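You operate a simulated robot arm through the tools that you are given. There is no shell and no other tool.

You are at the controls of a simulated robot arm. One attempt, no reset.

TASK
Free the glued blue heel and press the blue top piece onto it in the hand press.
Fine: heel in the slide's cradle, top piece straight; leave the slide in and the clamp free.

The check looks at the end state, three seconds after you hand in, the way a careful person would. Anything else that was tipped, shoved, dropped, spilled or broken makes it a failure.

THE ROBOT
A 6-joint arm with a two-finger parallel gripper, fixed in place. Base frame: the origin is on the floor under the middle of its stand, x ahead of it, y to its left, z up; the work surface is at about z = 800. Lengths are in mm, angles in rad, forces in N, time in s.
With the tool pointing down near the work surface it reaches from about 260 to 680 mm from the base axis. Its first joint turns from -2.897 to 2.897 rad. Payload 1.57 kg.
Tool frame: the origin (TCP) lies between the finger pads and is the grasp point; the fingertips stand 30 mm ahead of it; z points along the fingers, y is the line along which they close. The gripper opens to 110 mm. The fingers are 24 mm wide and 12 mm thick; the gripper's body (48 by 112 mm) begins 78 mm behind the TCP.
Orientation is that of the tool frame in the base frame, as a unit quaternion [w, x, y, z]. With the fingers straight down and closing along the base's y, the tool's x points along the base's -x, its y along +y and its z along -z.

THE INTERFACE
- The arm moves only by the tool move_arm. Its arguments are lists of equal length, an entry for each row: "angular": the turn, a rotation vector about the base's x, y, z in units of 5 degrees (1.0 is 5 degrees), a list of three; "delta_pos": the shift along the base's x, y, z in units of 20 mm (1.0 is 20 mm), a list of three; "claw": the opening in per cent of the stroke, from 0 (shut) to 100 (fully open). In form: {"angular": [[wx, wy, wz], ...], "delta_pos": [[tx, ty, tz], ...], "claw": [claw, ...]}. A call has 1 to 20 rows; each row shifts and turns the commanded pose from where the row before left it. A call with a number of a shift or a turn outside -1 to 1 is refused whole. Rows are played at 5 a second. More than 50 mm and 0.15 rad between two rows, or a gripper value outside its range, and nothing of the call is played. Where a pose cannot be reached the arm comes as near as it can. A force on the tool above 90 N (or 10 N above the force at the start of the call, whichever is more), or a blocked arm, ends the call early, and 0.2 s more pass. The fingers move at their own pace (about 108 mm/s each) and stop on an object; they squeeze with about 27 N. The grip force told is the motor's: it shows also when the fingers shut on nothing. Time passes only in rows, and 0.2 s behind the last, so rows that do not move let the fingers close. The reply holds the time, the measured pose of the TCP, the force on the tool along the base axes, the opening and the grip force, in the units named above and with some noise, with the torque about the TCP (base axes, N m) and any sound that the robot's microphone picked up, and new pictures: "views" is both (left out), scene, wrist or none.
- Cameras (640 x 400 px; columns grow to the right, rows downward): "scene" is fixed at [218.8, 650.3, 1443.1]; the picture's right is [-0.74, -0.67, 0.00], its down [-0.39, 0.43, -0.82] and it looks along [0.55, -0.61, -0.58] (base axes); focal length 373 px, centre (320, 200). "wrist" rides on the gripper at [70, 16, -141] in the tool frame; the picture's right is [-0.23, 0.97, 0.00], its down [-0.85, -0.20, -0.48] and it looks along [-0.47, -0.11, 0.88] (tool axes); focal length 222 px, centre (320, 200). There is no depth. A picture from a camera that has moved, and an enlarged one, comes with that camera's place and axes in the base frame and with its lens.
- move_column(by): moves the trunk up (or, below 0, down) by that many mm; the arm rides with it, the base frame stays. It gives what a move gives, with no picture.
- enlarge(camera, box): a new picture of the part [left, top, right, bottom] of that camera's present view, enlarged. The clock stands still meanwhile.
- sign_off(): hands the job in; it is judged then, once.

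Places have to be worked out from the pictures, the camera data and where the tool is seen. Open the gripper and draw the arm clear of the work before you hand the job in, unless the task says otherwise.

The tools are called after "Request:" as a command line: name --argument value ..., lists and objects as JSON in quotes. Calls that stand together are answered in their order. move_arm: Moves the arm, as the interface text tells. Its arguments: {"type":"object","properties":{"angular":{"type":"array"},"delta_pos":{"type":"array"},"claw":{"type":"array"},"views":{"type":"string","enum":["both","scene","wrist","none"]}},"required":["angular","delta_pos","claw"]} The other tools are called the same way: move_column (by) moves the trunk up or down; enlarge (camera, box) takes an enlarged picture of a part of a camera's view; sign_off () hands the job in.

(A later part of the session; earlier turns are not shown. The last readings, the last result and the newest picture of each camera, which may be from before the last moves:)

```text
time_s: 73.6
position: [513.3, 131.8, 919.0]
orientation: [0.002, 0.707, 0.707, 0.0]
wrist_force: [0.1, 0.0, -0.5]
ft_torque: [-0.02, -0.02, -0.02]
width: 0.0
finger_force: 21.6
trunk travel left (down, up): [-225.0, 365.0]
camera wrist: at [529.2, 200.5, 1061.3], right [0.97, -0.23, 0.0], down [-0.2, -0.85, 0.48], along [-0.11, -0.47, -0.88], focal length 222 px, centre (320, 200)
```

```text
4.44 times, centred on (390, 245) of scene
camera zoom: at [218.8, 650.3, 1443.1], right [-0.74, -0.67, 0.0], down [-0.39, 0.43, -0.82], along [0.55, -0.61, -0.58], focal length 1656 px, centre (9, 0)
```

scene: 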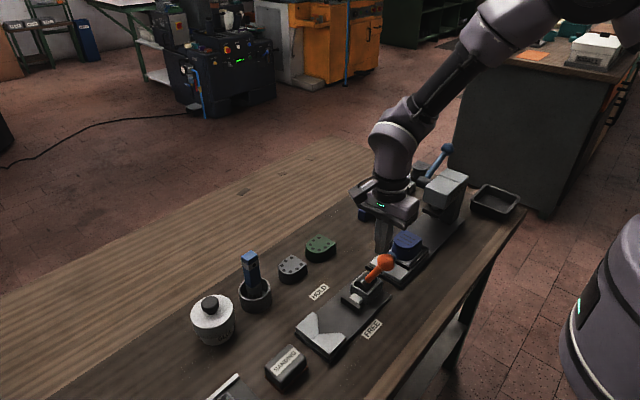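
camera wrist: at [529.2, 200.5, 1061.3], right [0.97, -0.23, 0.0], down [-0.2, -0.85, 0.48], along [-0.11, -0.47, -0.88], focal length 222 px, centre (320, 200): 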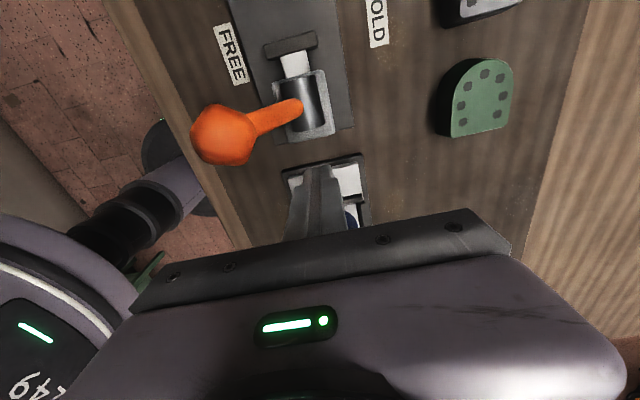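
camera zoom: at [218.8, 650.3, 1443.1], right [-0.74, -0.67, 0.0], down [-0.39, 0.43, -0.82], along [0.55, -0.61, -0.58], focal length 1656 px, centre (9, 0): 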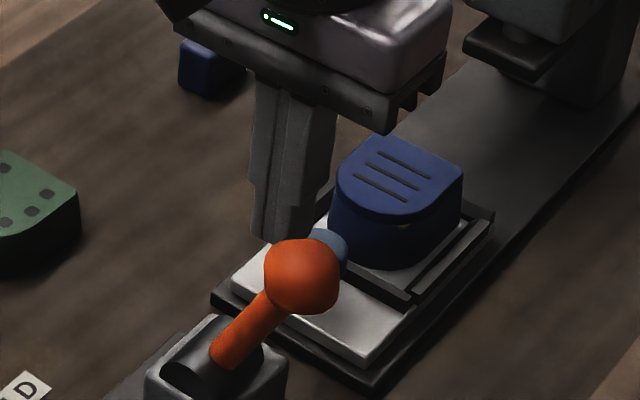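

Fingers are shut, clear of the clamp housing (starts y≈156) and the knob is just −y of them. I lower to z≈860 beside the knob.

Request:
move_arm --angular '[[0, 0, 0], [0, 0, 0], [0, 0, 0], [0, 0, 0], [0, 0, 0]]' --delta_pos '[[-0.12, 0, -0.8], [0, 0, -0.8], [0, 0, -0.8], [0, 0, -0.5], [0, 0, 0]]' --claw '[0, 0, 0, 0, 0]'

Request:
enlarge --camera "wrist" --box '[220, 90, 420, 230]'

Request:
enlarge --camera "scene" --box '[340, 200, 440, 290]'

```text
time_s: 74.8
position: [508.8, 130.3, 861.6]
orientation: [0.0, 0.707, 0.707, 0.0]
wrist_force: [-0.3, 0.7, 0.1]
ft_torque: [0.0, 0.0, 0.02]
width: 0.0
finger_force: 20.9
trunk travel left (down, up): [-225.0, 365.0]
camera wrist: at [525.9, 199.0, 1003.8], right [0.97, -0.23, 0.0], down [-0.2, -0.85, 0.48], along [-0.11, -0.47, -0.88], focal length 222 px, centre (320, 200)
```

scene: 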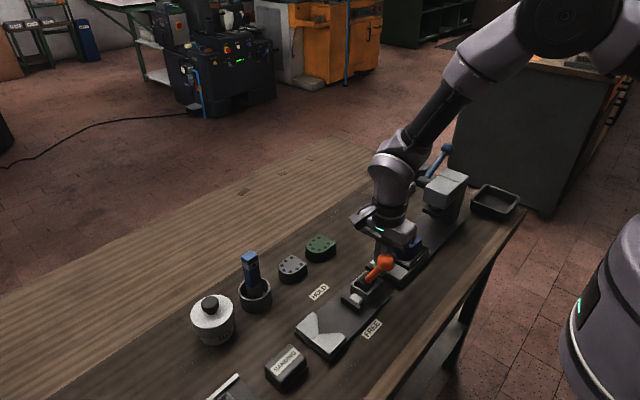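
wrist: 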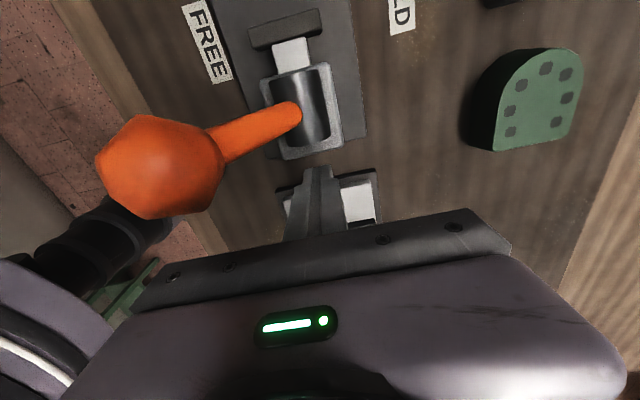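

```text
2.86 times, centred on (320, 160) of wrist
camera zoom: at [525.9, 199.0, 1003.8], right [0.97, -0.23, 0.0], down [-0.2, -0.85, 0.48], along [-0.11, -0.47, -0.88], focal length 635 px, centre (320, 314)
```

zoom: 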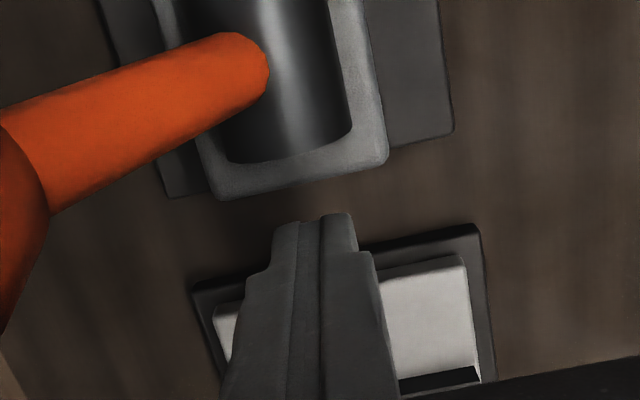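

```text
4.44 times, centred on (390, 245) of scene
camera zoom: at [218.8, 650.3, 1443.1], right [-0.74, -0.67, 0.0], down [-0.39, 0.43, -0.82], along [0.55, -0.61, -0.58], focal length 1656 px, centre (9, 0)
```

zoom: 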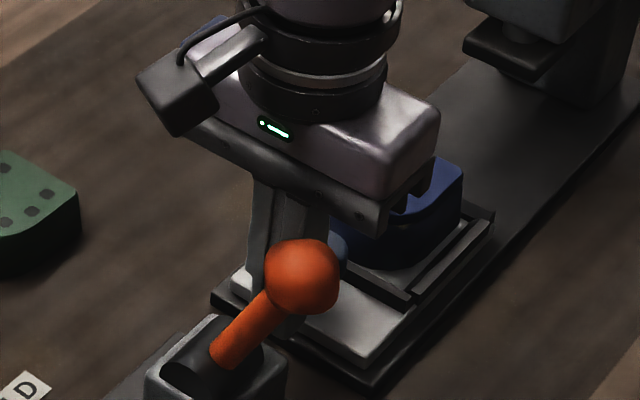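

Clear on all sides. I push slowly in −y and watch the reaction force.

Request:
move_arm --angular '[[0, 0, 0], [0, 0, 0], [0, 0, 0], [0, 0, 0], [0, 0, 0], [0, 0, 0], [0, 0, 0], [0, 0, 0]]' --delta_pos '[[0, -0.25, 0], [0, -0.25, 0], [0, -0.25, 0], [0, -0.2, 0], [0, -0.2, 0], [0, -0.2, 0], [0, -0.2, 0], [0, 0, 0]]' --claw '[0, 0, 0, 0, 0, 0, 0, 0]'

Request:
enlarge --camera "scene" --box '[350, 190, 450, 290]'

```text
time_s: 76.6
position: [509.8, 99.7, 861.3]
orientation: [0.001, 0.708, 0.707, 0.0]
wrist_force: [0.2, 0.6, -0.1]
ft_torque: [-0.04, 0.01, 0.01]
width: 0.0
finger_force: 21.4
trunk travel left (down, up): [-225.0, 365.0]
camera wrist: at [525.4, 168.6, 1003.8], right [0.97, -0.23, 0.0], down [-0.2, -0.85, 0.48], along [-0.11, -0.47, -0.88], focal length 222 px, centre (320, 200)
```

scene: 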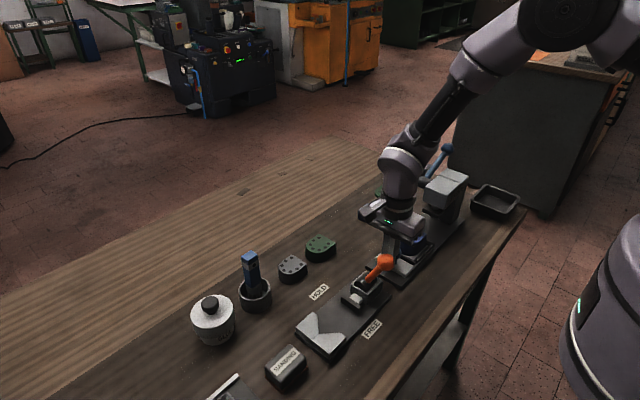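
wrist: 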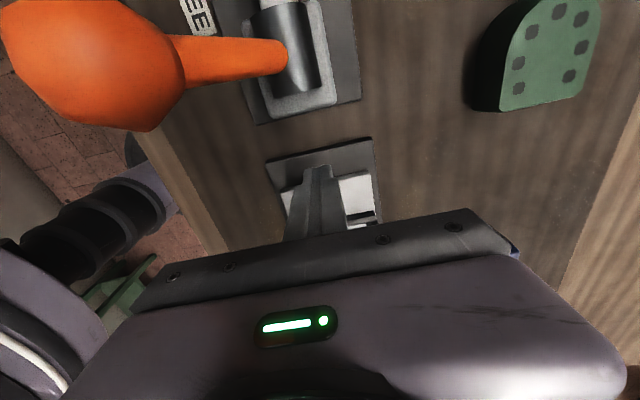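

```text
4.00 times, centred on (400, 240) of scene
camera zoom: at [218.8, 650.3, 1443.1], right [-0.74, -0.67, 0.0], down [-0.39, 0.43, -0.82], along [0.55, -0.61, -0.58], focal length 1491 px, centre (0, 40)
```

zoom: 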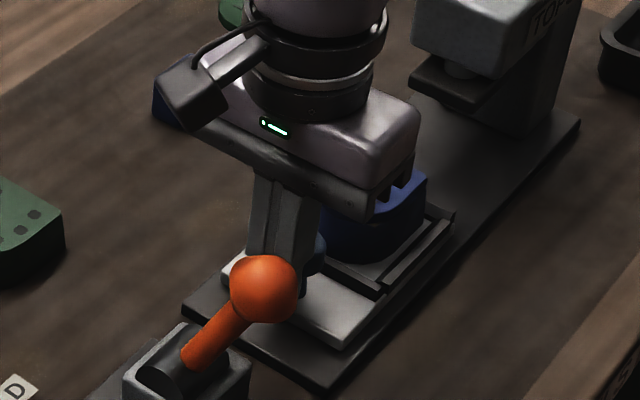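

The slide moves freely with the fingers. I continue pushing at a gentle pace.

Request:
move_arm --angular '[[0, 0, 0], [0, 0, 0], [0, 0, 0], [0, 0, 0], [0, 0, 0], [0, 0, 0], [0, 0, 0], [0, 0, 0], [0, 0, 0], [0, 0, 0], [0, 0, 0]]' --delta_pos '[[0, -0.2, 0], [0, -0.25, 0], [0, -0.25, 0], [0, -0.25, 0], [0, -0.25, 0], [0, -0.25, 0], [0, -0.25, 0], [0, -0.25, 0], [0, -0.2, 0], [0, -0.15, 0], [0, 0, 0]]' --claw '[0, 0, 0, 0, 0, 0, 0, 0, 0, 0, 0]'

Request:
enlarge --camera "scene" --box '[360, 170, 460, 280]'

```text
time_s: 79.0
position: [511.2, 53.5, 863.3]
orientation: [0.001, 0.707, 0.708, 0.0]
wrist_force: [-1.1, 1.3, -0.5]
ft_torque: [-0.01, 0.0, 0.02]
width: 0.0
finger_force: 21.2
trunk travel left (down, up): [-225.0, 365.0]
camera wrist: at [526.0, 123.1, 1004.1], right [0.97, -0.23, 0.0], down [-0.2, -0.85, 0.48], along [-0.11, -0.47, -0.88], focal length 222 px, centre (320, 200)
```

scene: 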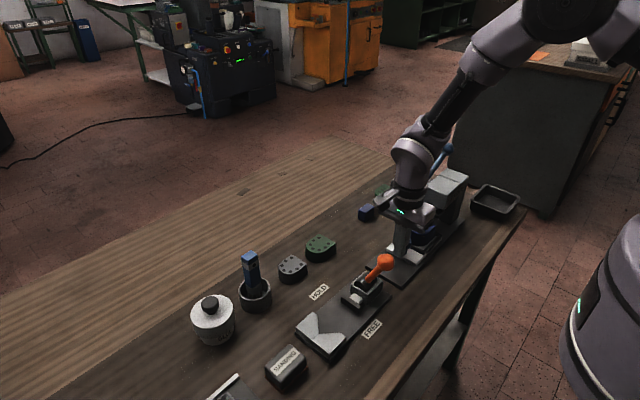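
wrist: 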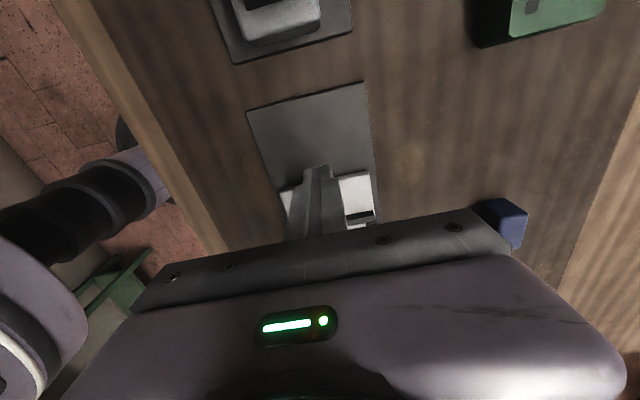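

```text
3.64 times, centred on (410, 225) of scene
camera zoom: at [218.8, 650.3, 1443.1], right [-0.74, -0.67, 0.0], down [-0.39, 0.43, -0.82], along [0.55, -0.61, -0.58], focal length 1355 px, centre (-7, 109)
```

zoom: 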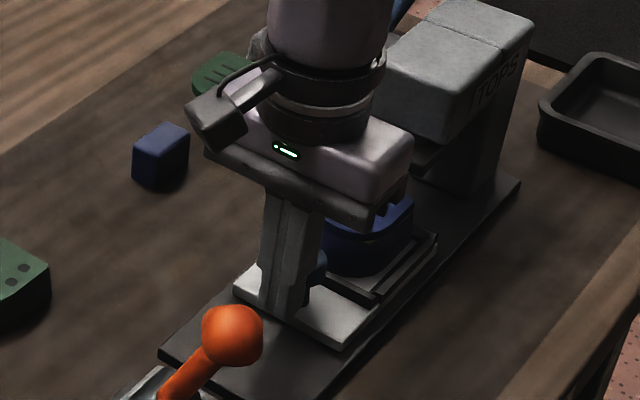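

Slide continues smoothly; heel and plate stay upright. Continue another ~45 mm.

Request:
move_arm --angular '[[0, 0, 0], [0, 0, 0], [0, 0, 0], [0, 0, 0], [0, 0, 0], [0, 0, 0], [0, 0, 0], [0, 0, 0], [0, 0, 0], [0, 0, 0], [0, 0, 0]]' --delta_pos '[[0, -0.2, 0], [0, -0.25, 0], [0, -0.25, 0], [0, -0.25, 0], [0, -0.25, 0], [0, -0.25, 0], [0, -0.25, 0], [0, -0.25, 0], [0, -0.2, 0], [0, -0.15, 0], [0, 0, 0]]' --claw '[0, 0, 0, 0, 0, 0, 0, 0, 0, 0, 0]'

Request:
enlarge --camera "scene" --box '[370, 150, 480, 270]'

```text
time_s: 81.4
position: [508.5, 8.2, 862.2]
orientation: [0.001, 0.707, 0.707, 0.0]
wrist_force: [0.5, 0.4, -0.2]
ft_torque: [-0.01, -0.03, 0.02]
width: 0.0
finger_force: 21.0
trunk travel left (down, up): [-225.0, 365.0]
camera wrist: at [525.1, 77.0, 1004.2], right [0.97, -0.23, 0.0], down [-0.2, -0.85, 0.48], along [-0.11, -0.47, -0.88], focal length 222 px, centre (320, 200)
```

scene: 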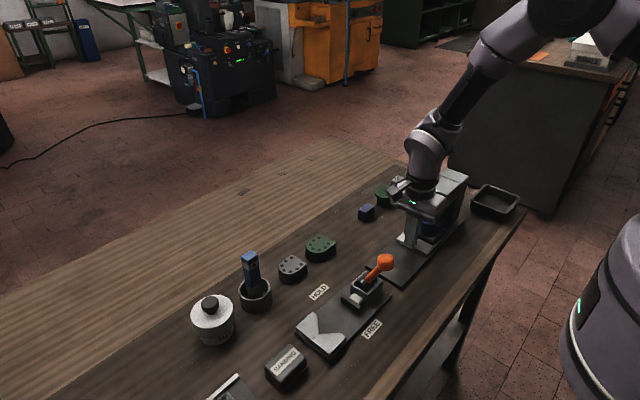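
wrist: 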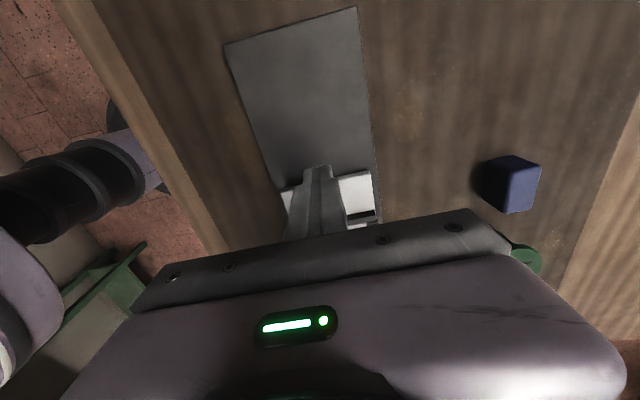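

```text
3.33 times, centred on (425, 210) of scene
camera zoom: at [218.8, 650.3, 1443.1], right [-0.74, -0.67, 0.0], down [-0.39, 0.43, -0.82], along [0.55, -0.61, -0.58], focal length 1242 px, centre (-30, 167)
```

zoom: 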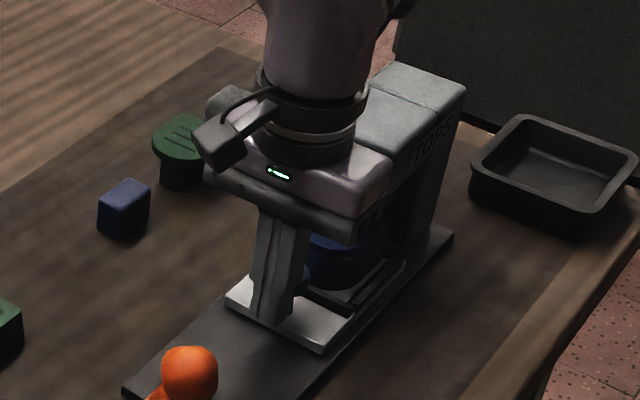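

No stop yet at TCP y≈7. I proceed with 3–4 mm steps, watching for the stop.

Request:
move_arm --angular '[[0, 0, 0], [0, 0, 0], [0, 0, 0], [0, 0, 0], [0, 0, 0], [0, 0, 0]]' --delta_pos '[[0, -0.15, 0], [0, -0.18, 0], [0, -0.18, 0], [0, -0.18, 0], [0, -0.15, 0], [0, 0, 0]]' --claw '[0, 0, 0, 0, 0, 0]'

Request:
enlarge --camera "scene" --box '[370, 150, 480, 270]'

```text
time_s: 82.8
position: [510.0, -9.9, 862.9]
orientation: [0.001, 0.707, 0.707, -0.001]
wrist_force: [-0.7, 2.5, -0.2]
ft_torque: [0.04, 0.01, 0.01]
width: 0.0
finger_force: 21.4
trunk travel left (down, up): [-225.0, 365.0]
camera wrist: at [525.8, 60.3, 1004.5], right [0.97, -0.23, 0.0], down [-0.2, -0.85, 0.48], along [-0.11, -0.47, -0.88], focal length 222 px, centre (320, 200)
```

scene: 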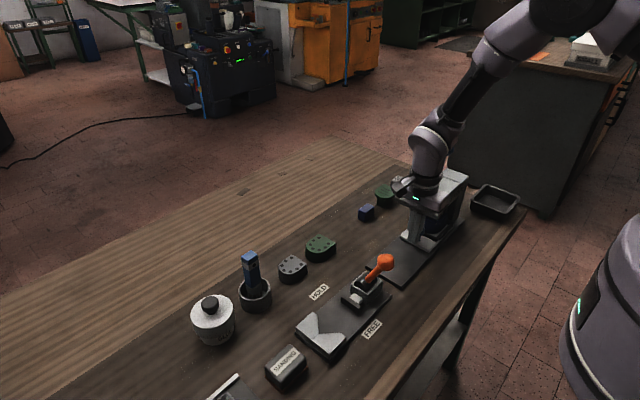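
wrist: 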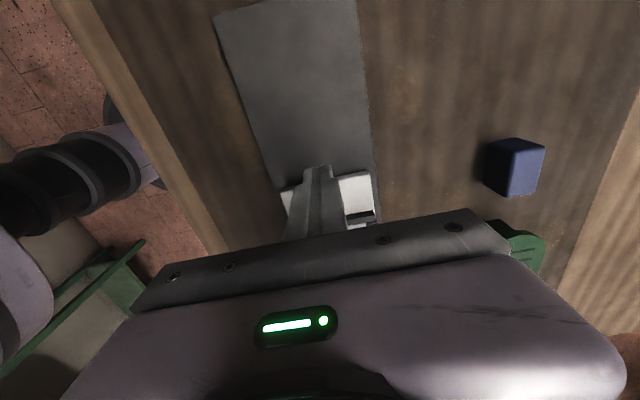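

```text
3.33 times, centred on (425, 210) of scene
camera zoom: at [218.8, 650.3, 1443.1], right [-0.74, -0.67, 0.0], down [-0.39, 0.43, -0.82], along [0.55, -0.61, -0.58], focal length 1242 px, centre (-30, 167)
```

zoom: 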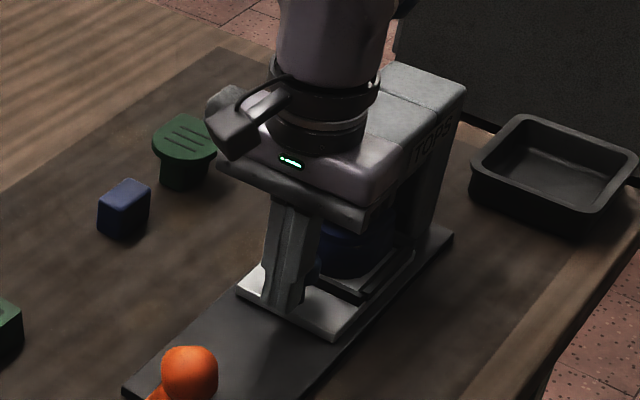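

Still gliding (2.5 N). A few more 3 mm steps.

Request:
move_arm --angular '[[0, 0, 0], [0, 0, 0], [0, 0, 0], [0, 0, 0]]' --delta_pos '[[0, -0.15, 0], [0, -0.15, 0], [0, -0.12, 0], [0, 0, 0]]' --claw '[0, 0, 0, 0]'

Request:
enlarge --camera "scene" --box '[370, 150, 480, 270]'

```text
time_s: 83.8
position: [509.2, -9.7, 862.7]
orientation: [0.004, 0.705, 0.709, -0.002]
wrist_force: [3.9, 85.5, 6.2]
ft_torque: [1.19, 1.1, 0.07]
width: 0.0
finger_force: 21.9
trunk travel left (down, up): [-225.0, 365.0]
camera wrist: at [525.5, 60.5, 1003.9], right [0.97, -0.22, 0.0], down [-0.2, -0.85, 0.49], along [-0.11, -0.47, -0.87], focal length 222 px, centre (320, 200)
```

scene: 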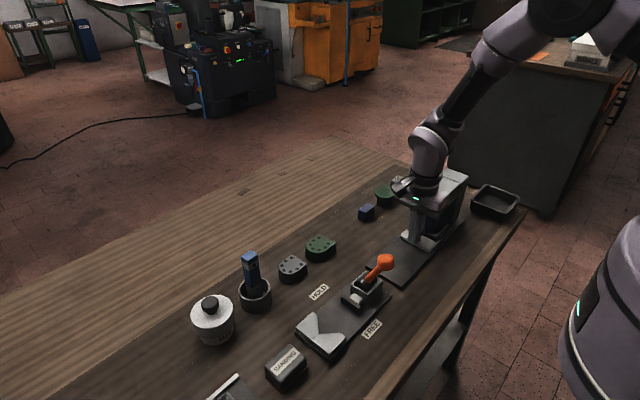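
wrist: 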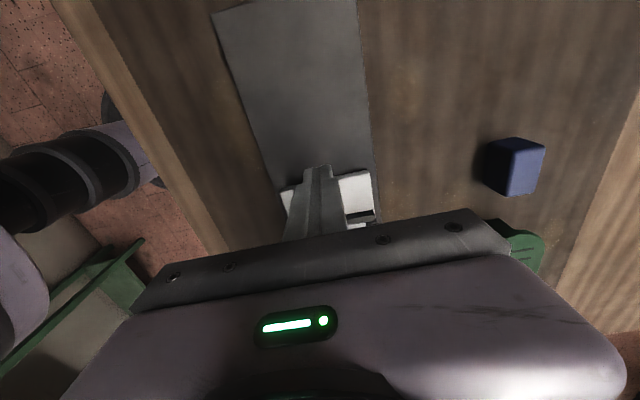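

```text
3.33 times, centred on (425, 210) of scene
camera zoom: at [218.8, 650.3, 1443.1], right [-0.74, -0.67, 0.0], down [-0.39, 0.43, -0.82], along [0.55, -0.61, -0.58], focal length 1242 px, centre (-30, 167)
```

zoom: 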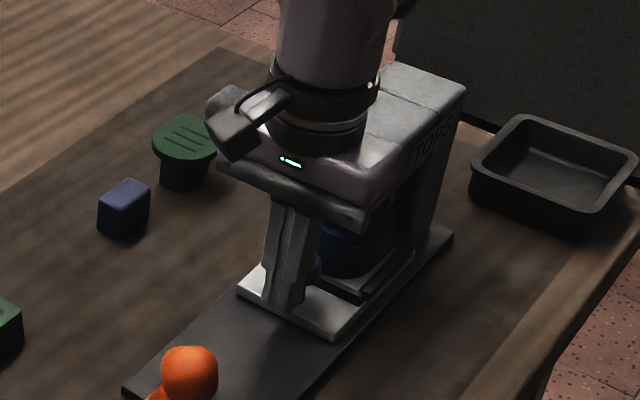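

The slide hit its stop (85 N at TCP y≈−9.8). I back off immediately, rise and look at the result.

Request:
move_arm --angular '[[0, 0, 0], [0, 0, 0], [0, 0, 0], [0, 0, 0], [0, 0, 0], [0, 0, 0], [0, 0, 0], [0, 0, 0], [0, 0, 0]]' --delta_pos '[[0, 0.42, 0], [0, 0.6, 0], [0, 1, 0], [0, 0, 1], [0, 0, 1], [0, 0, 1], [0, 0, 1], [0, 0, 1], [0, 0, 0]]' --claw '[0, 0, 0, 0, 0, 0, 0, 0, 0]'

Request:
enlarge --camera "scene" --box '[380, 160, 480, 270]'

Request:
enlarge --camera "wrist" --box '[220, 90, 420, 230]'

```text
time_s: 85.8
position: [509.1, 23.5, 961.5]
orientation: [0.0, 0.707, 0.707, 0.0]
wrist_force: [-0.8, -0.2, -0.5]
ft_torque: [0.0, -0.02, -0.01]
width: 0.0
finger_force: 21.5
trunk travel left (down, up): [-225.0, 365.0]
camera wrist: at [525.5, 91.8, 1104.0], right [0.97, -0.23, 0.0], down [-0.2, -0.85, 0.48], along [-0.11, -0.47, -0.88], focal length 222 px, centre (320, 200)
```

scene: 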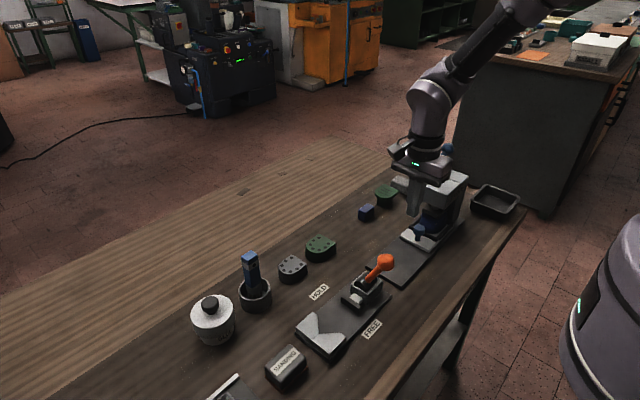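
wrist: 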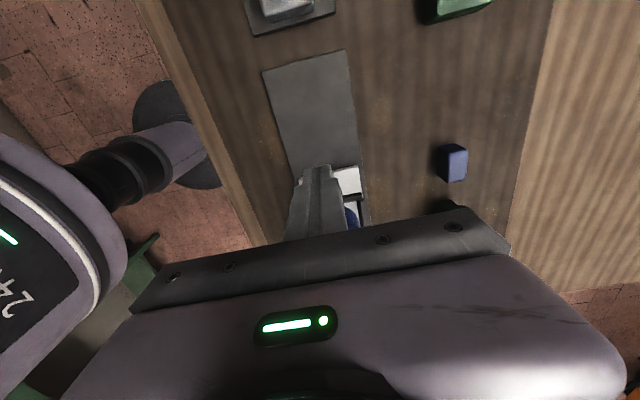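

```text
3.64 times, centred on (430, 215) of scene
camera zoom: at [218.8, 650.3, 1443.1], right [-0.74, -0.67, 0.0], down [-0.39, 0.43, -0.82], along [0.55, -0.61, -0.58], focal length 1355 px, centre (-80, 146)
```

zoom: 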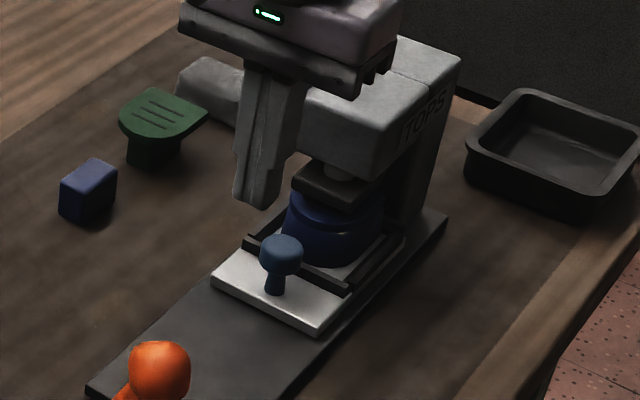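

```text
2.86 times, centred on (320, 160) of wrist
camera zoom: at [525.5, 91.8, 1104.0], right [0.97, -0.23, 0.0], down [-0.2, -0.85, 0.48], along [-0.11, -0.47, -0.88], focal length 635 px, centre (320, 314)
```

zoom: 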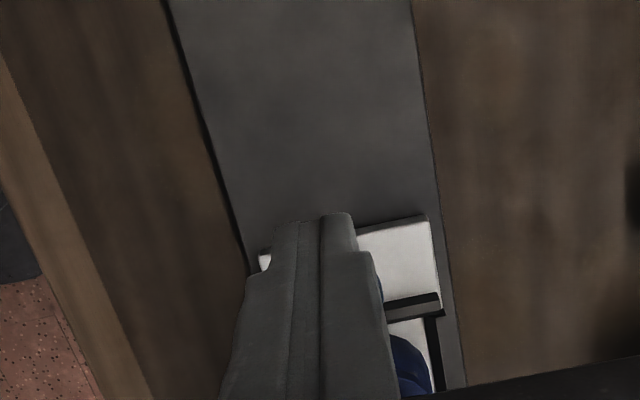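

The slide is in, heel under the ram foot. I zoom in to check that the top piece is still straight.

Request:
enlarge --camera "scene" --box '[425, 195, 470, 245]'

Request:
enlarge --camera "scene" --box '[400, 130, 480, 230]'

```text
8.00 times, centred on (448, 220) of scene
camera zoom: at [218.8, 650.3, 1443.1], right [-0.74, -0.67, 0.0], down [-0.39, 0.43, -0.82], along [0.55, -0.61, -0.58], focal length 2981 px, centre (-700, 40)
```

zoom: 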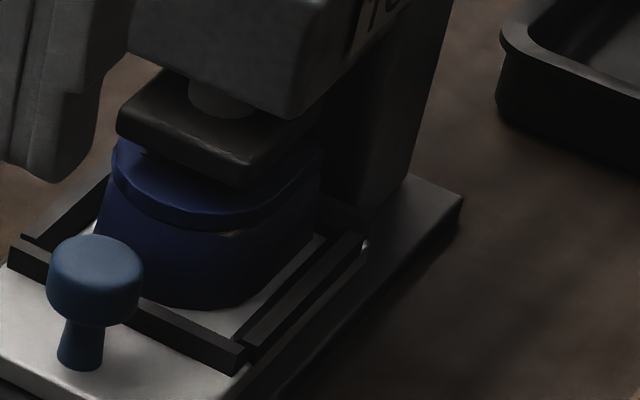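

```text
4.00 times, centred on (440, 180) of scene
camera zoom: at [218.8, 650.3, 1443.1], right [-0.74, -0.67, 0.0], down [-0.39, 0.43, -0.82], along [0.55, -0.61, -0.58], focal length 1491 px, centre (-160, 280)
```

zoom: 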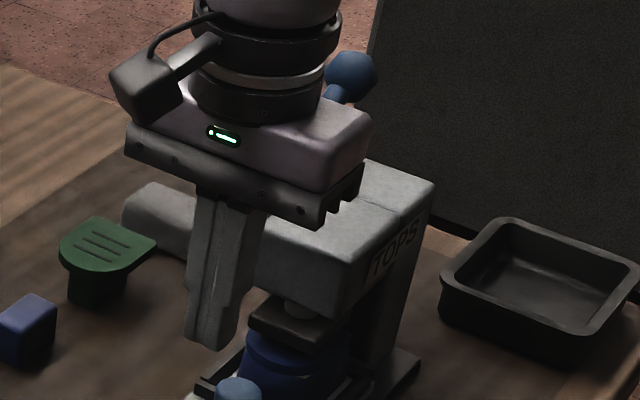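

Heel and top piece are intact under the ram. Now for the press lever: I rise and move toward its ball (≈560,−234,984) to view it from above.

Request:
move_arm --angular '[[0, 0, 0], [0, 0, 0], [0, 0, 0], [0, 0, 0], [0, 0, 0], [0, 0, 0], [0, 0, 0], [0, 0, 0], [0, 0, 0], [0, 0, 0], [0, 0, 0], [0, 0, 0], [0, 0, 0], [0, 0, 0], [0, 0, 0], [0, 0, 0]]' --delta_pos '[[0, 0, 1], [0, 0, 1], [0, 0, 1], [0, 0, 1], [0, 0, 1], [0, 0, 1], [0, 0, 1], [0.3, -1, 0], [0.3, -1, 0], [0.3, -1, 0], [0.3, -1, 0], [0.3, -1, 0], [0.3, -1, 0], [0.3, -1, 0], [0.3, -1, 0], [0, 0, 0]]' --claw '[0, 0, 0, 0, 0, 0, 0, 20, 40, 60, 70, 70, 70, 70, 70, 70]'

Request:
enlarge --camera "wrist" --box '[220, 80, 420, 230]'

Request:
enlarge --camera "scene" --box '[400, 120, 500, 240]'

```text
time_s: 89.2
position: [557.9, -137.4, 1103.0]
orientation: [0.001, 0.707, 0.708, 0.0]
wrist_force: [0.3, -0.6, -0.4]
ft_torque: [0.01, 0.0, -0.01]
width: 77.1
finger_force: 0.0
trunk travel left (down, up): [-225.0, 365.0]
camera wrist: at [573.1, -68.1, 1245.4], right [0.97, -0.23, 0.0], down [-0.2, -0.85, 0.48], along [-0.11, -0.47, -0.88], focal length 222 px, centre (320, 200)
```

scene: 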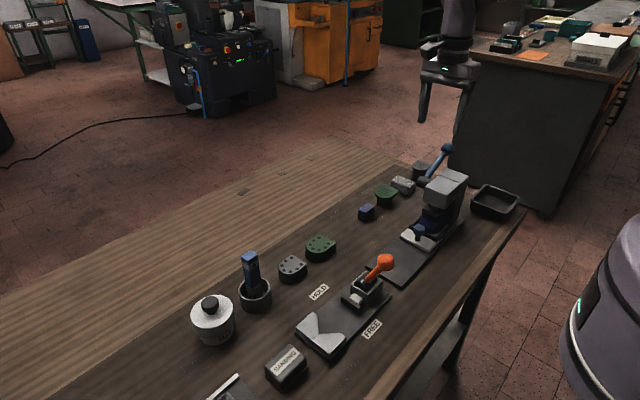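
wrist: 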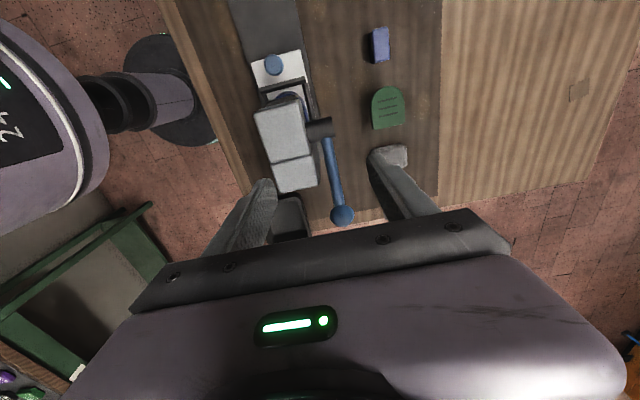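

```text
2.67 times, centred on (320, 155) of wrist
camera zoom: at [573.1, -68.1, 1245.4], right [0.97, -0.23, 0.0], down [-0.2, -0.85, 0.48], along [-0.11, -0.47, -0.88], focal length 592 px, centre (320, 320)
```

zoom: 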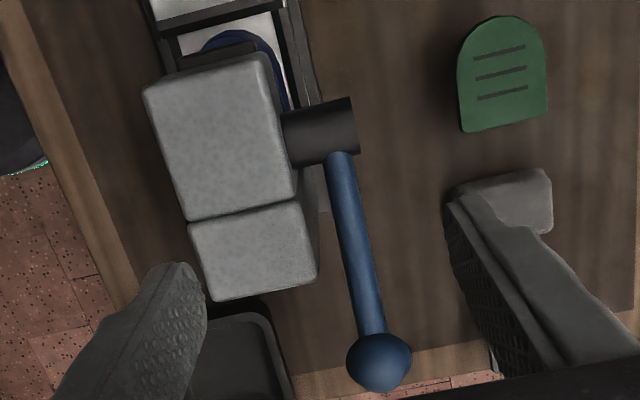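

```text
3.33 times, centred on (450, 180) of scene
camera zoom: at [218.8, 650.3, 1443.1], right [-0.74, -0.67, 0.0], down [-0.39, 0.43, -0.82], along [0.55, -0.61, -0.58], focal length 1242 px, centre (-113, 267)
```

zoom: 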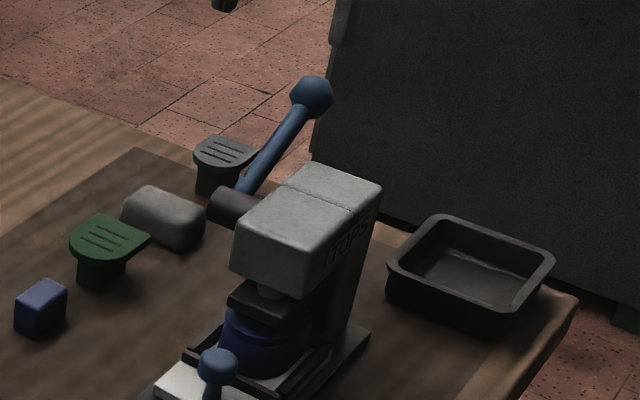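

The lever's ball now triangulates to about (564,−245,974) with the hub near (571,−132,918). I move above the ball and re-check before gripping.

Request:
move_arm --angular '[[0, 0, 0], [0, 0, 0], [0, 0, 0], [0, 0, 0], [0, 0, 0], [0, 0, 0], [0, 0, 0]]' --delta_pos '[[0.06, -0.9, -0.3], [0.06, -0.9, -0.4], [0.06, -0.9, -0.4], [0.06, -0.9, -0.4], [0.06, -0.9, -0.4], [0.06, -0.9, -0.4], [0, 0, 0]]' --claw '[70, 70, 70, 70, 70, 70, 70]'

Request:
enlarge --camera "wrist" --box '[220, 80, 420, 230]'

Request:
enlarge --camera "scene" --box '[400, 100, 500, 220]'

```text
time_s: 90.8
position: [565.2, -246.5, 1056.5]
orientation: [0.0, 0.707, 0.707, 0.0]
wrist_force: [0.3, -0.8, 0.0]
ft_torque: [-0.02, 0.02, -0.02]
width: 76.9
finger_force: 0.0
trunk travel left (down, up): [-225.0, 365.0]
camera wrist: at [581.2, -176.6, 1198.6], right [0.97, -0.23, 0.0], down [-0.2, -0.85, 0.48], along [-0.11, -0.47, -0.88], focal length 222 px, centre (320, 200)
```

scene: 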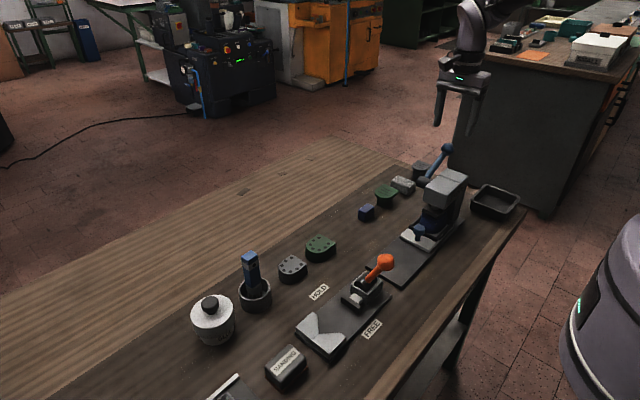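
wrist: 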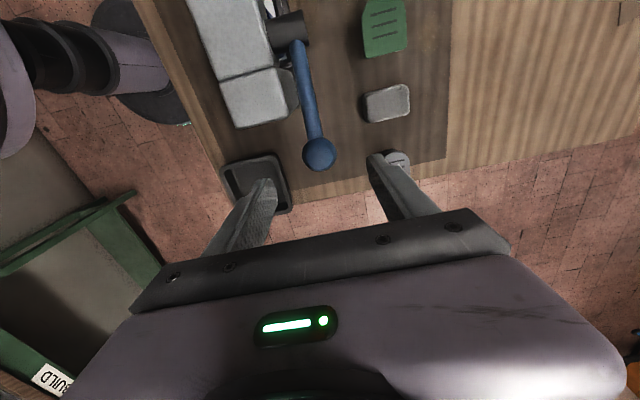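

```text
2.67 times, centred on (320, 155) of wrist
camera zoom: at [581.2, -176.6, 1198.6], right [0.97, -0.23, 0.0], down [-0.2, -0.85, 0.48], along [-0.11, -0.47, -0.88], focal length 592 px, centre (320, 320)
```

zoom: 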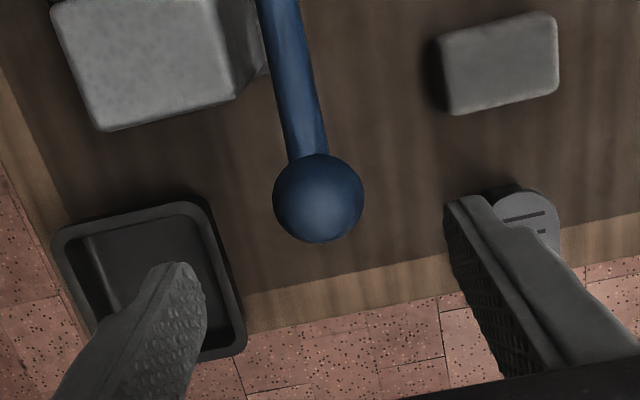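

```text
3.33 times, centred on (450, 160) of scene
camera zoom: at [218.8, 650.3, 1443.1], right [-0.74, -0.67, 0.0], down [-0.39, 0.43, -0.82], along [0.55, -0.61, -0.58], focal length 1242 px, centre (-113, 333)
```

zoom: 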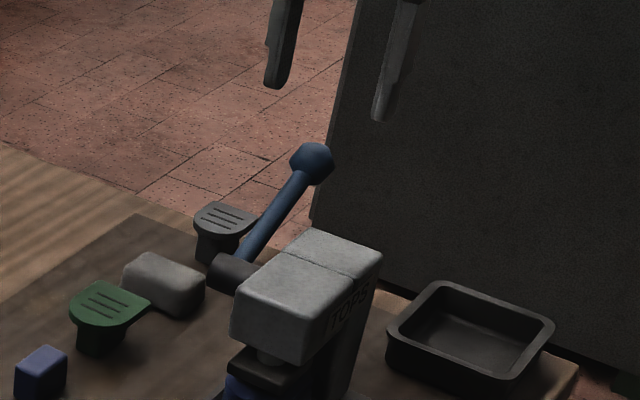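

Ball at (565,−245,973), ~35 mm. I descend to it and close the fingers on it (closing along x, so it can pivot as the lever swings).

Request:
move_arm --angular '[[0, 0, 0], [0, 0, 0], [0, 0, 0], [0, 0, 0], [0, 0, 0], [0, 0, 0], [0, 0, 0], [0, 0, 0]]' --delta_pos '[[0, 0.05, -0.9], [0, 0, -0.9], [0, 0, -0.9], [0, 0, -0.9], [0, 0, -0.6], [0, 0, 0], [0, 0, 0], [0, 0, 0]]' --claw '[70, 70, 70, 70, 70, 45, 40, 40]'

Request:
enlarge --camera "wrist" --box '[220, 80, 420, 230]'

Request:
enlarge --camera "scene" --box '[400, 100, 500, 220]'

```text
time_s: 92.6
position: [565.1, -245.3, 972.1]
orientation: [0.002, 0.707, 0.707, 0.0]
wrist_force: [-0.1, -0.2, 0.1]
ft_torque: [-0.01, -0.01, 0.01]
width: 44.1
finger_force: 0.2
trunk travel left (down, up): [-225.0, 365.0]
camera wrist: at [581.2, -175.9, 1113.4], right [0.97, -0.23, 0.0], down [-0.2, -0.85, 0.48], along [-0.11, -0.47, -0.88], focal length 222 px, centre (320, 200)
```

scene: 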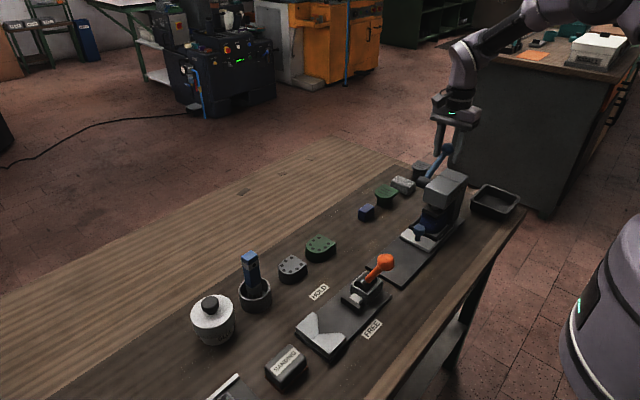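
wrist: 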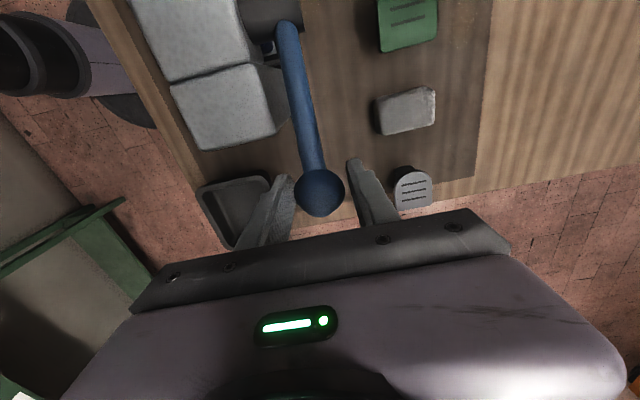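

```text
2.67 times, centred on (320, 155) of wrist
camera zoom: at [581.2, -175.9, 1113.4], right [0.97, -0.23, 0.0], down [-0.2, -0.85, 0.48], along [-0.11, -0.47, -0.88], focal length 592 px, centre (320, 320)
```

zoom: 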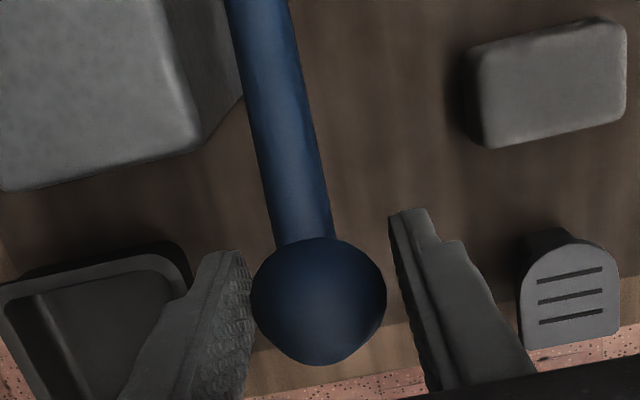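

```text
3.33 times, centred on (450, 160) of scene
camera zoom: at [218.8, 650.3, 1443.1], right [-0.74, -0.67, 0.0], down [-0.39, 0.43, -0.82], along [0.55, -0.61, -0.58], focal length 1242 px, centre (-113, 333)
```

zoom: 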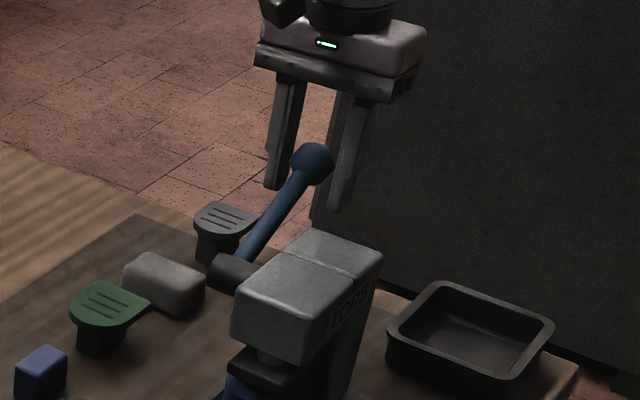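

Ball is centred between the pads. I close and try a small motion along the arc up/forward (+y,+z) to feel whether the lever yields that way.

Request:
move_arm --angular '[[0, 0, 0], [0, 0, 0], [0, 0, 0], [0, 0, 0], [0, 0, 0]]' --delta_pos '[[0, 0, 0], [0, 0, 0], [0, 0.06, 0.12], [0, 0.06, 0.12], [0, 0, 0]]' --claw '[20, 5, 5, 5, 5]' --views "none"

```text
time_s: 93.8
position: [565.3, -244.3, 974.6]
orientation: [0.0, 0.707, 0.707, -0.001]
wrist_force: [-6.8, -10.5, -23.8]
ft_torque: [-0.01, -0.07, -0.02]
width: 33.4
finger_force: 41.4
trunk travel left (down, up): [-225.0, 365.0]
```

It resists at ~26 N with little motion — likely the lever's upper stop. I reverse and test the downward/backward direction.

Request:
move_arm --angular '[[0, 0, 0], [0, 0, 0], [0, 0, 0], [0, 0, 0], [0, 0, 0], [0, 0, 0]]' --delta_pos '[[0, -0.06, -0.12], [0, -0.06, -0.12], [0, 0, 0], [0, -0.06, -0.12], [0, -0.06, -0.12], [0, 0, 0]]' --claw '[5, 5, 5, 5, 5, 5]'

Request:
enlarge --camera "wrist" --box '[220, 80, 420, 230]'

Request:
enlarge --camera "scene" --box '[400, 100, 500, 220]'

```text
time_s: 95.2
position: [564.7, -247.8, 967.2]
orientation: [0.001, 0.707, 0.707, 0.0]
wrist_force: [0.3, 5.5, 8.5]
ft_torque: [1.14, -0.04, 0.01]
width: 33.2
finger_force: 41.3
trunk travel left (down, up): [-225.0, 365.0]
camera wrist: at [581.1, -177.6, 1109.9], right [0.97, -0.23, 0.0], down [-0.2, -0.85, 0.48], along [-0.11, -0.47, -0.88], focal length 222 px, centre (320, 200)
```

scene: 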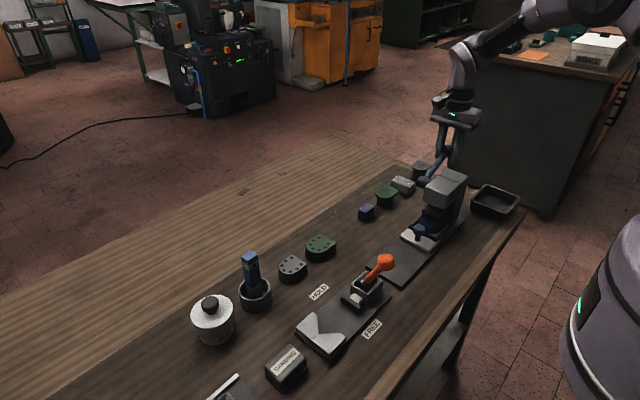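
wrist: 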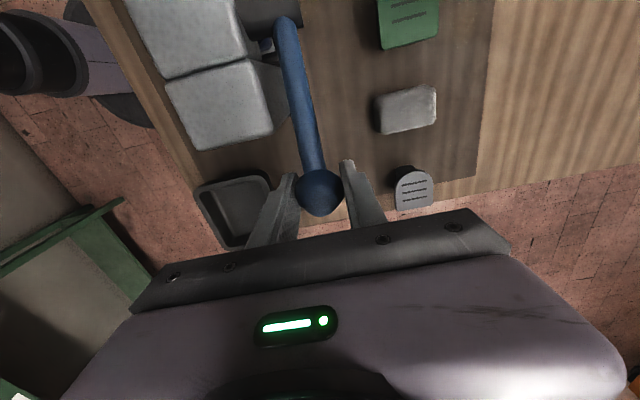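

```text
2.67 times, centred on (320, 155) of wrist
camera zoom: at [581.1, -177.6, 1109.9], right [0.97, -0.23, 0.0], down [-0.2, -0.85, 0.48], along [-0.11, -0.47, -0.88], focal length 592 px, centre (320, 320)
```

zoom: 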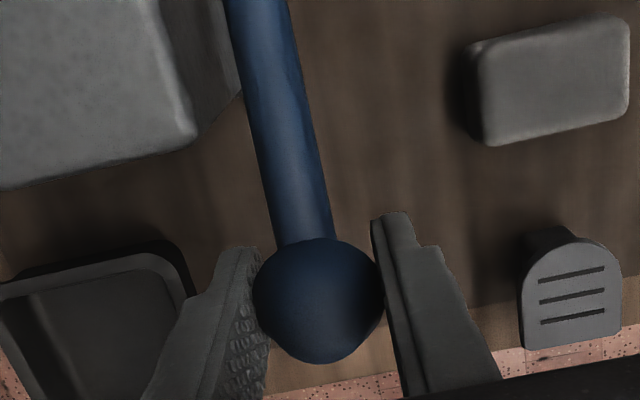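

```text
3.33 times, centred on (450, 160) of scene
camera zoom: at [218.8, 650.3, 1443.1], right [-0.74, -0.67, 0.0], down [-0.39, 0.43, -0.82], along [0.55, -0.61, -0.58], focal length 1242 px, centre (-113, 333)
```

zoom: 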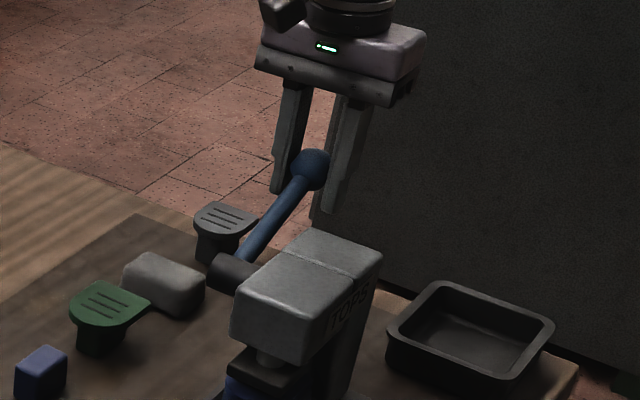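

Downward the lever moves freely (~10 N). So pressing means swinging it down and back; I follow the arc (pivot ≈ y −132, z 917, R≈126) in small steps.

Request:
move_arm --angular '[[0, 0, 0], [0, 0, 0], [0, 0, 0], [0, 0, 0], [0, 0, 0]]' --delta_pos '[[0, -0.125, -0.3], [0, -0.11, -0.315], [0, -0.095, -0.315], [0, -0.075, -0.32], [0, 0, 0]]' --claw '[5, 5, 5, 5, 5]'

Request:
enlarge --camera "scene" --box '[400, 130, 500, 250]'

```text
time_s: 96.4
position: [565.8, -255.5, 940.9]
orientation: [0.002, 0.707, 0.708, 0.0]
wrist_force: [7.2, 0.2, 8.7]
ft_torque: [0.93, -0.11, -0.04]
width: 33.2
finger_force: 41.7
trunk travel left (down, up): [-225.0, 365.0]
camera wrist: at [581.2, -185.8, 1084.0], right [0.97, -0.23, 0.0], down [-0.2, -0.85, 0.48], along [-0.11, -0.47, -0.88], focal length 222 px, centre (320, 200)
```

scene: 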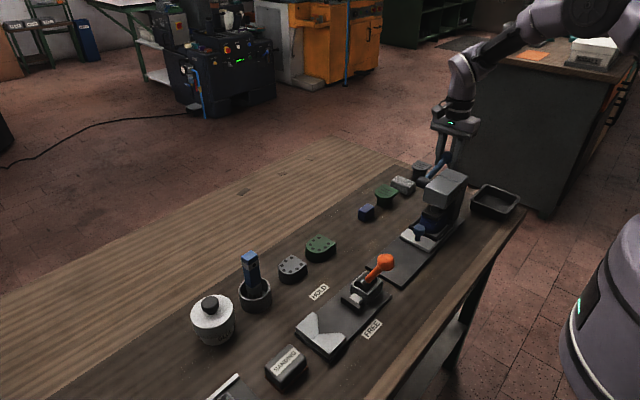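
wrist: 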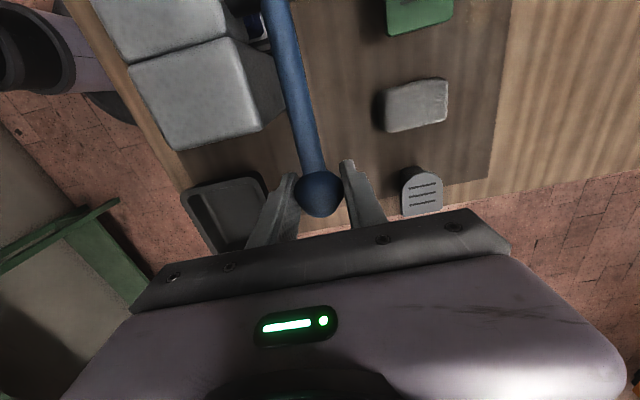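

```text
3.33 times, centred on (450, 190) of scene
camera zoom: at [218.8, 650.3, 1443.1], right [-0.74, -0.67, 0.0], down [-0.39, 0.43, -0.82], along [0.55, -0.61, -0.58], focal length 1242 px, centre (-113, 233)
```

zoom: 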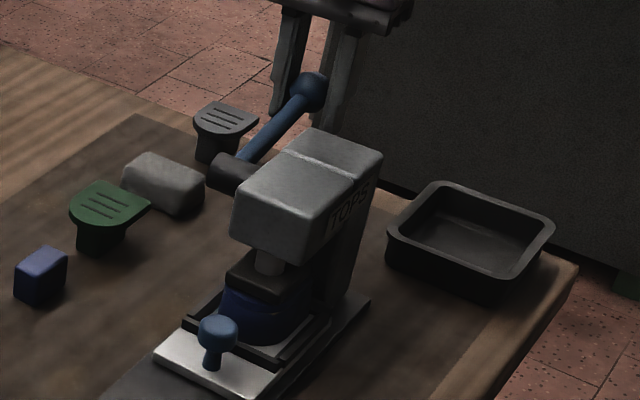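

The ram foot is descending with the lever. I keep going in ~4 mm steps, watching for contact force.

Request:
move_arm --angular '[[0, 0, 0], [0, 0, 0], [0, 0, 0], [0, 0, 0]]' --delta_pos '[[0, -0.045, -0.215], [0, -0.035, -0.22], [0, -0.025, -0.215], [0, 0, 0]]' --claw '[5, 5, 5, 5]'

Request:
enlarge --camera "scene" --box '[420, 190, 480, 250]'

```text
time_s: 97.4
position: [565.7, -257.1, 929.8]
orientation: [0.001, 0.707, 0.707, 0.001]
wrist_force: [10.5, 1.3, 13.8]
ft_torque: [0.99, 0.01, -0.02]
width: 33.1
finger_force: 41.5
trunk travel left (down, up): [-225.0, 365.0]
camera wrist: at [581.1, -187.3, 1071.5], right [0.97, -0.23, 0.0], down [-0.2, -0.85, 0.48], along [-0.11, -0.47, -0.88], focal length 222 px, centre (320, 200)
```

scene: 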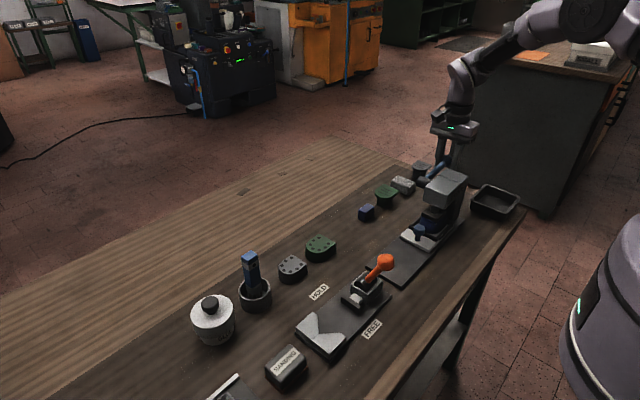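
wrist: 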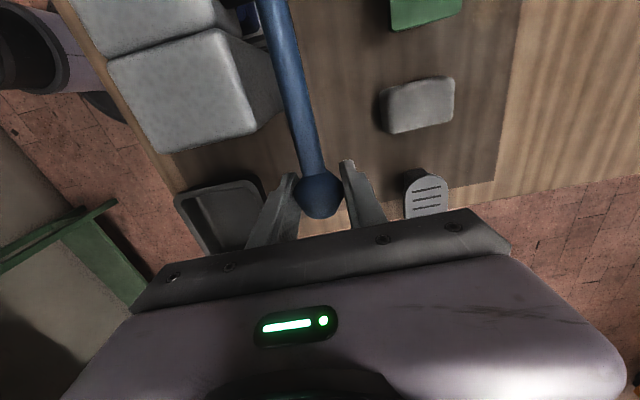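

```text
6.67 times, centred on (450, 220) of scene
camera zoom: at [218.8, 650.3, 1443.1], right [-0.74, -0.67, 0.0], down [-0.39, 0.43, -0.82], along [0.55, -0.61, -0.58], focal length 2484 px, centre (-547, 67)
```

zoom: 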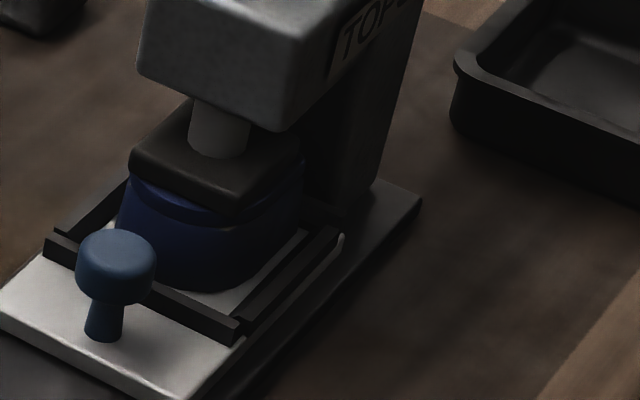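

The foot is almost on the plate. Continue in 2–3 mm steps.

Request:
move_arm --angular '[[0, 0, 0], [0, 0, 0], [0, 0, 0]]' --delta_pos '[[0, -0.01, -0.15], [0, -0.01, -0.15], [0, 0, 0]]' --claw '[5, 5, 5]' --views "none"

Request:
enlarge --camera "scene" --box '[420, 190, 480, 250]'

```text
time_s: 98.2
position: [564.0, -257.6, 923.3]
orientation: [0.002, 0.708, 0.707, 0.0]
wrist_force: [18.3, 1.4, 29.8]
ft_torque: [0.05, 0.02, -0.06]
width: 33.0
finger_force: 41.0
trunk travel left (down, up): [-225.0, 365.0]
```

```text
6.67 times, centred on (450, 220) of scene
camera zoom: at [218.8, 650.3, 1443.1], right [-0.74, -0.67, 0.0], down [-0.39, 0.43, -0.82], along [0.55, -0.61, -0.58], focal length 2484 px, centre (-547, 67)
```

zoom: 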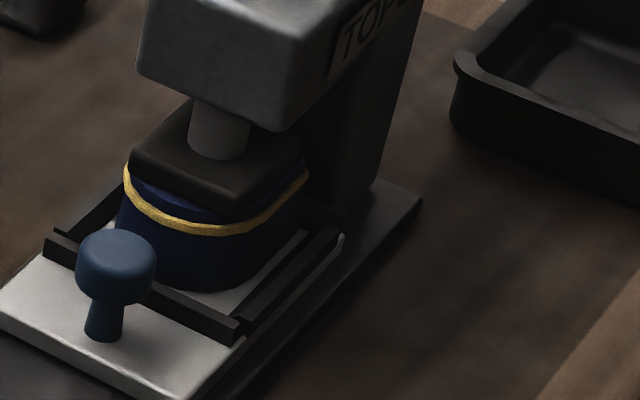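

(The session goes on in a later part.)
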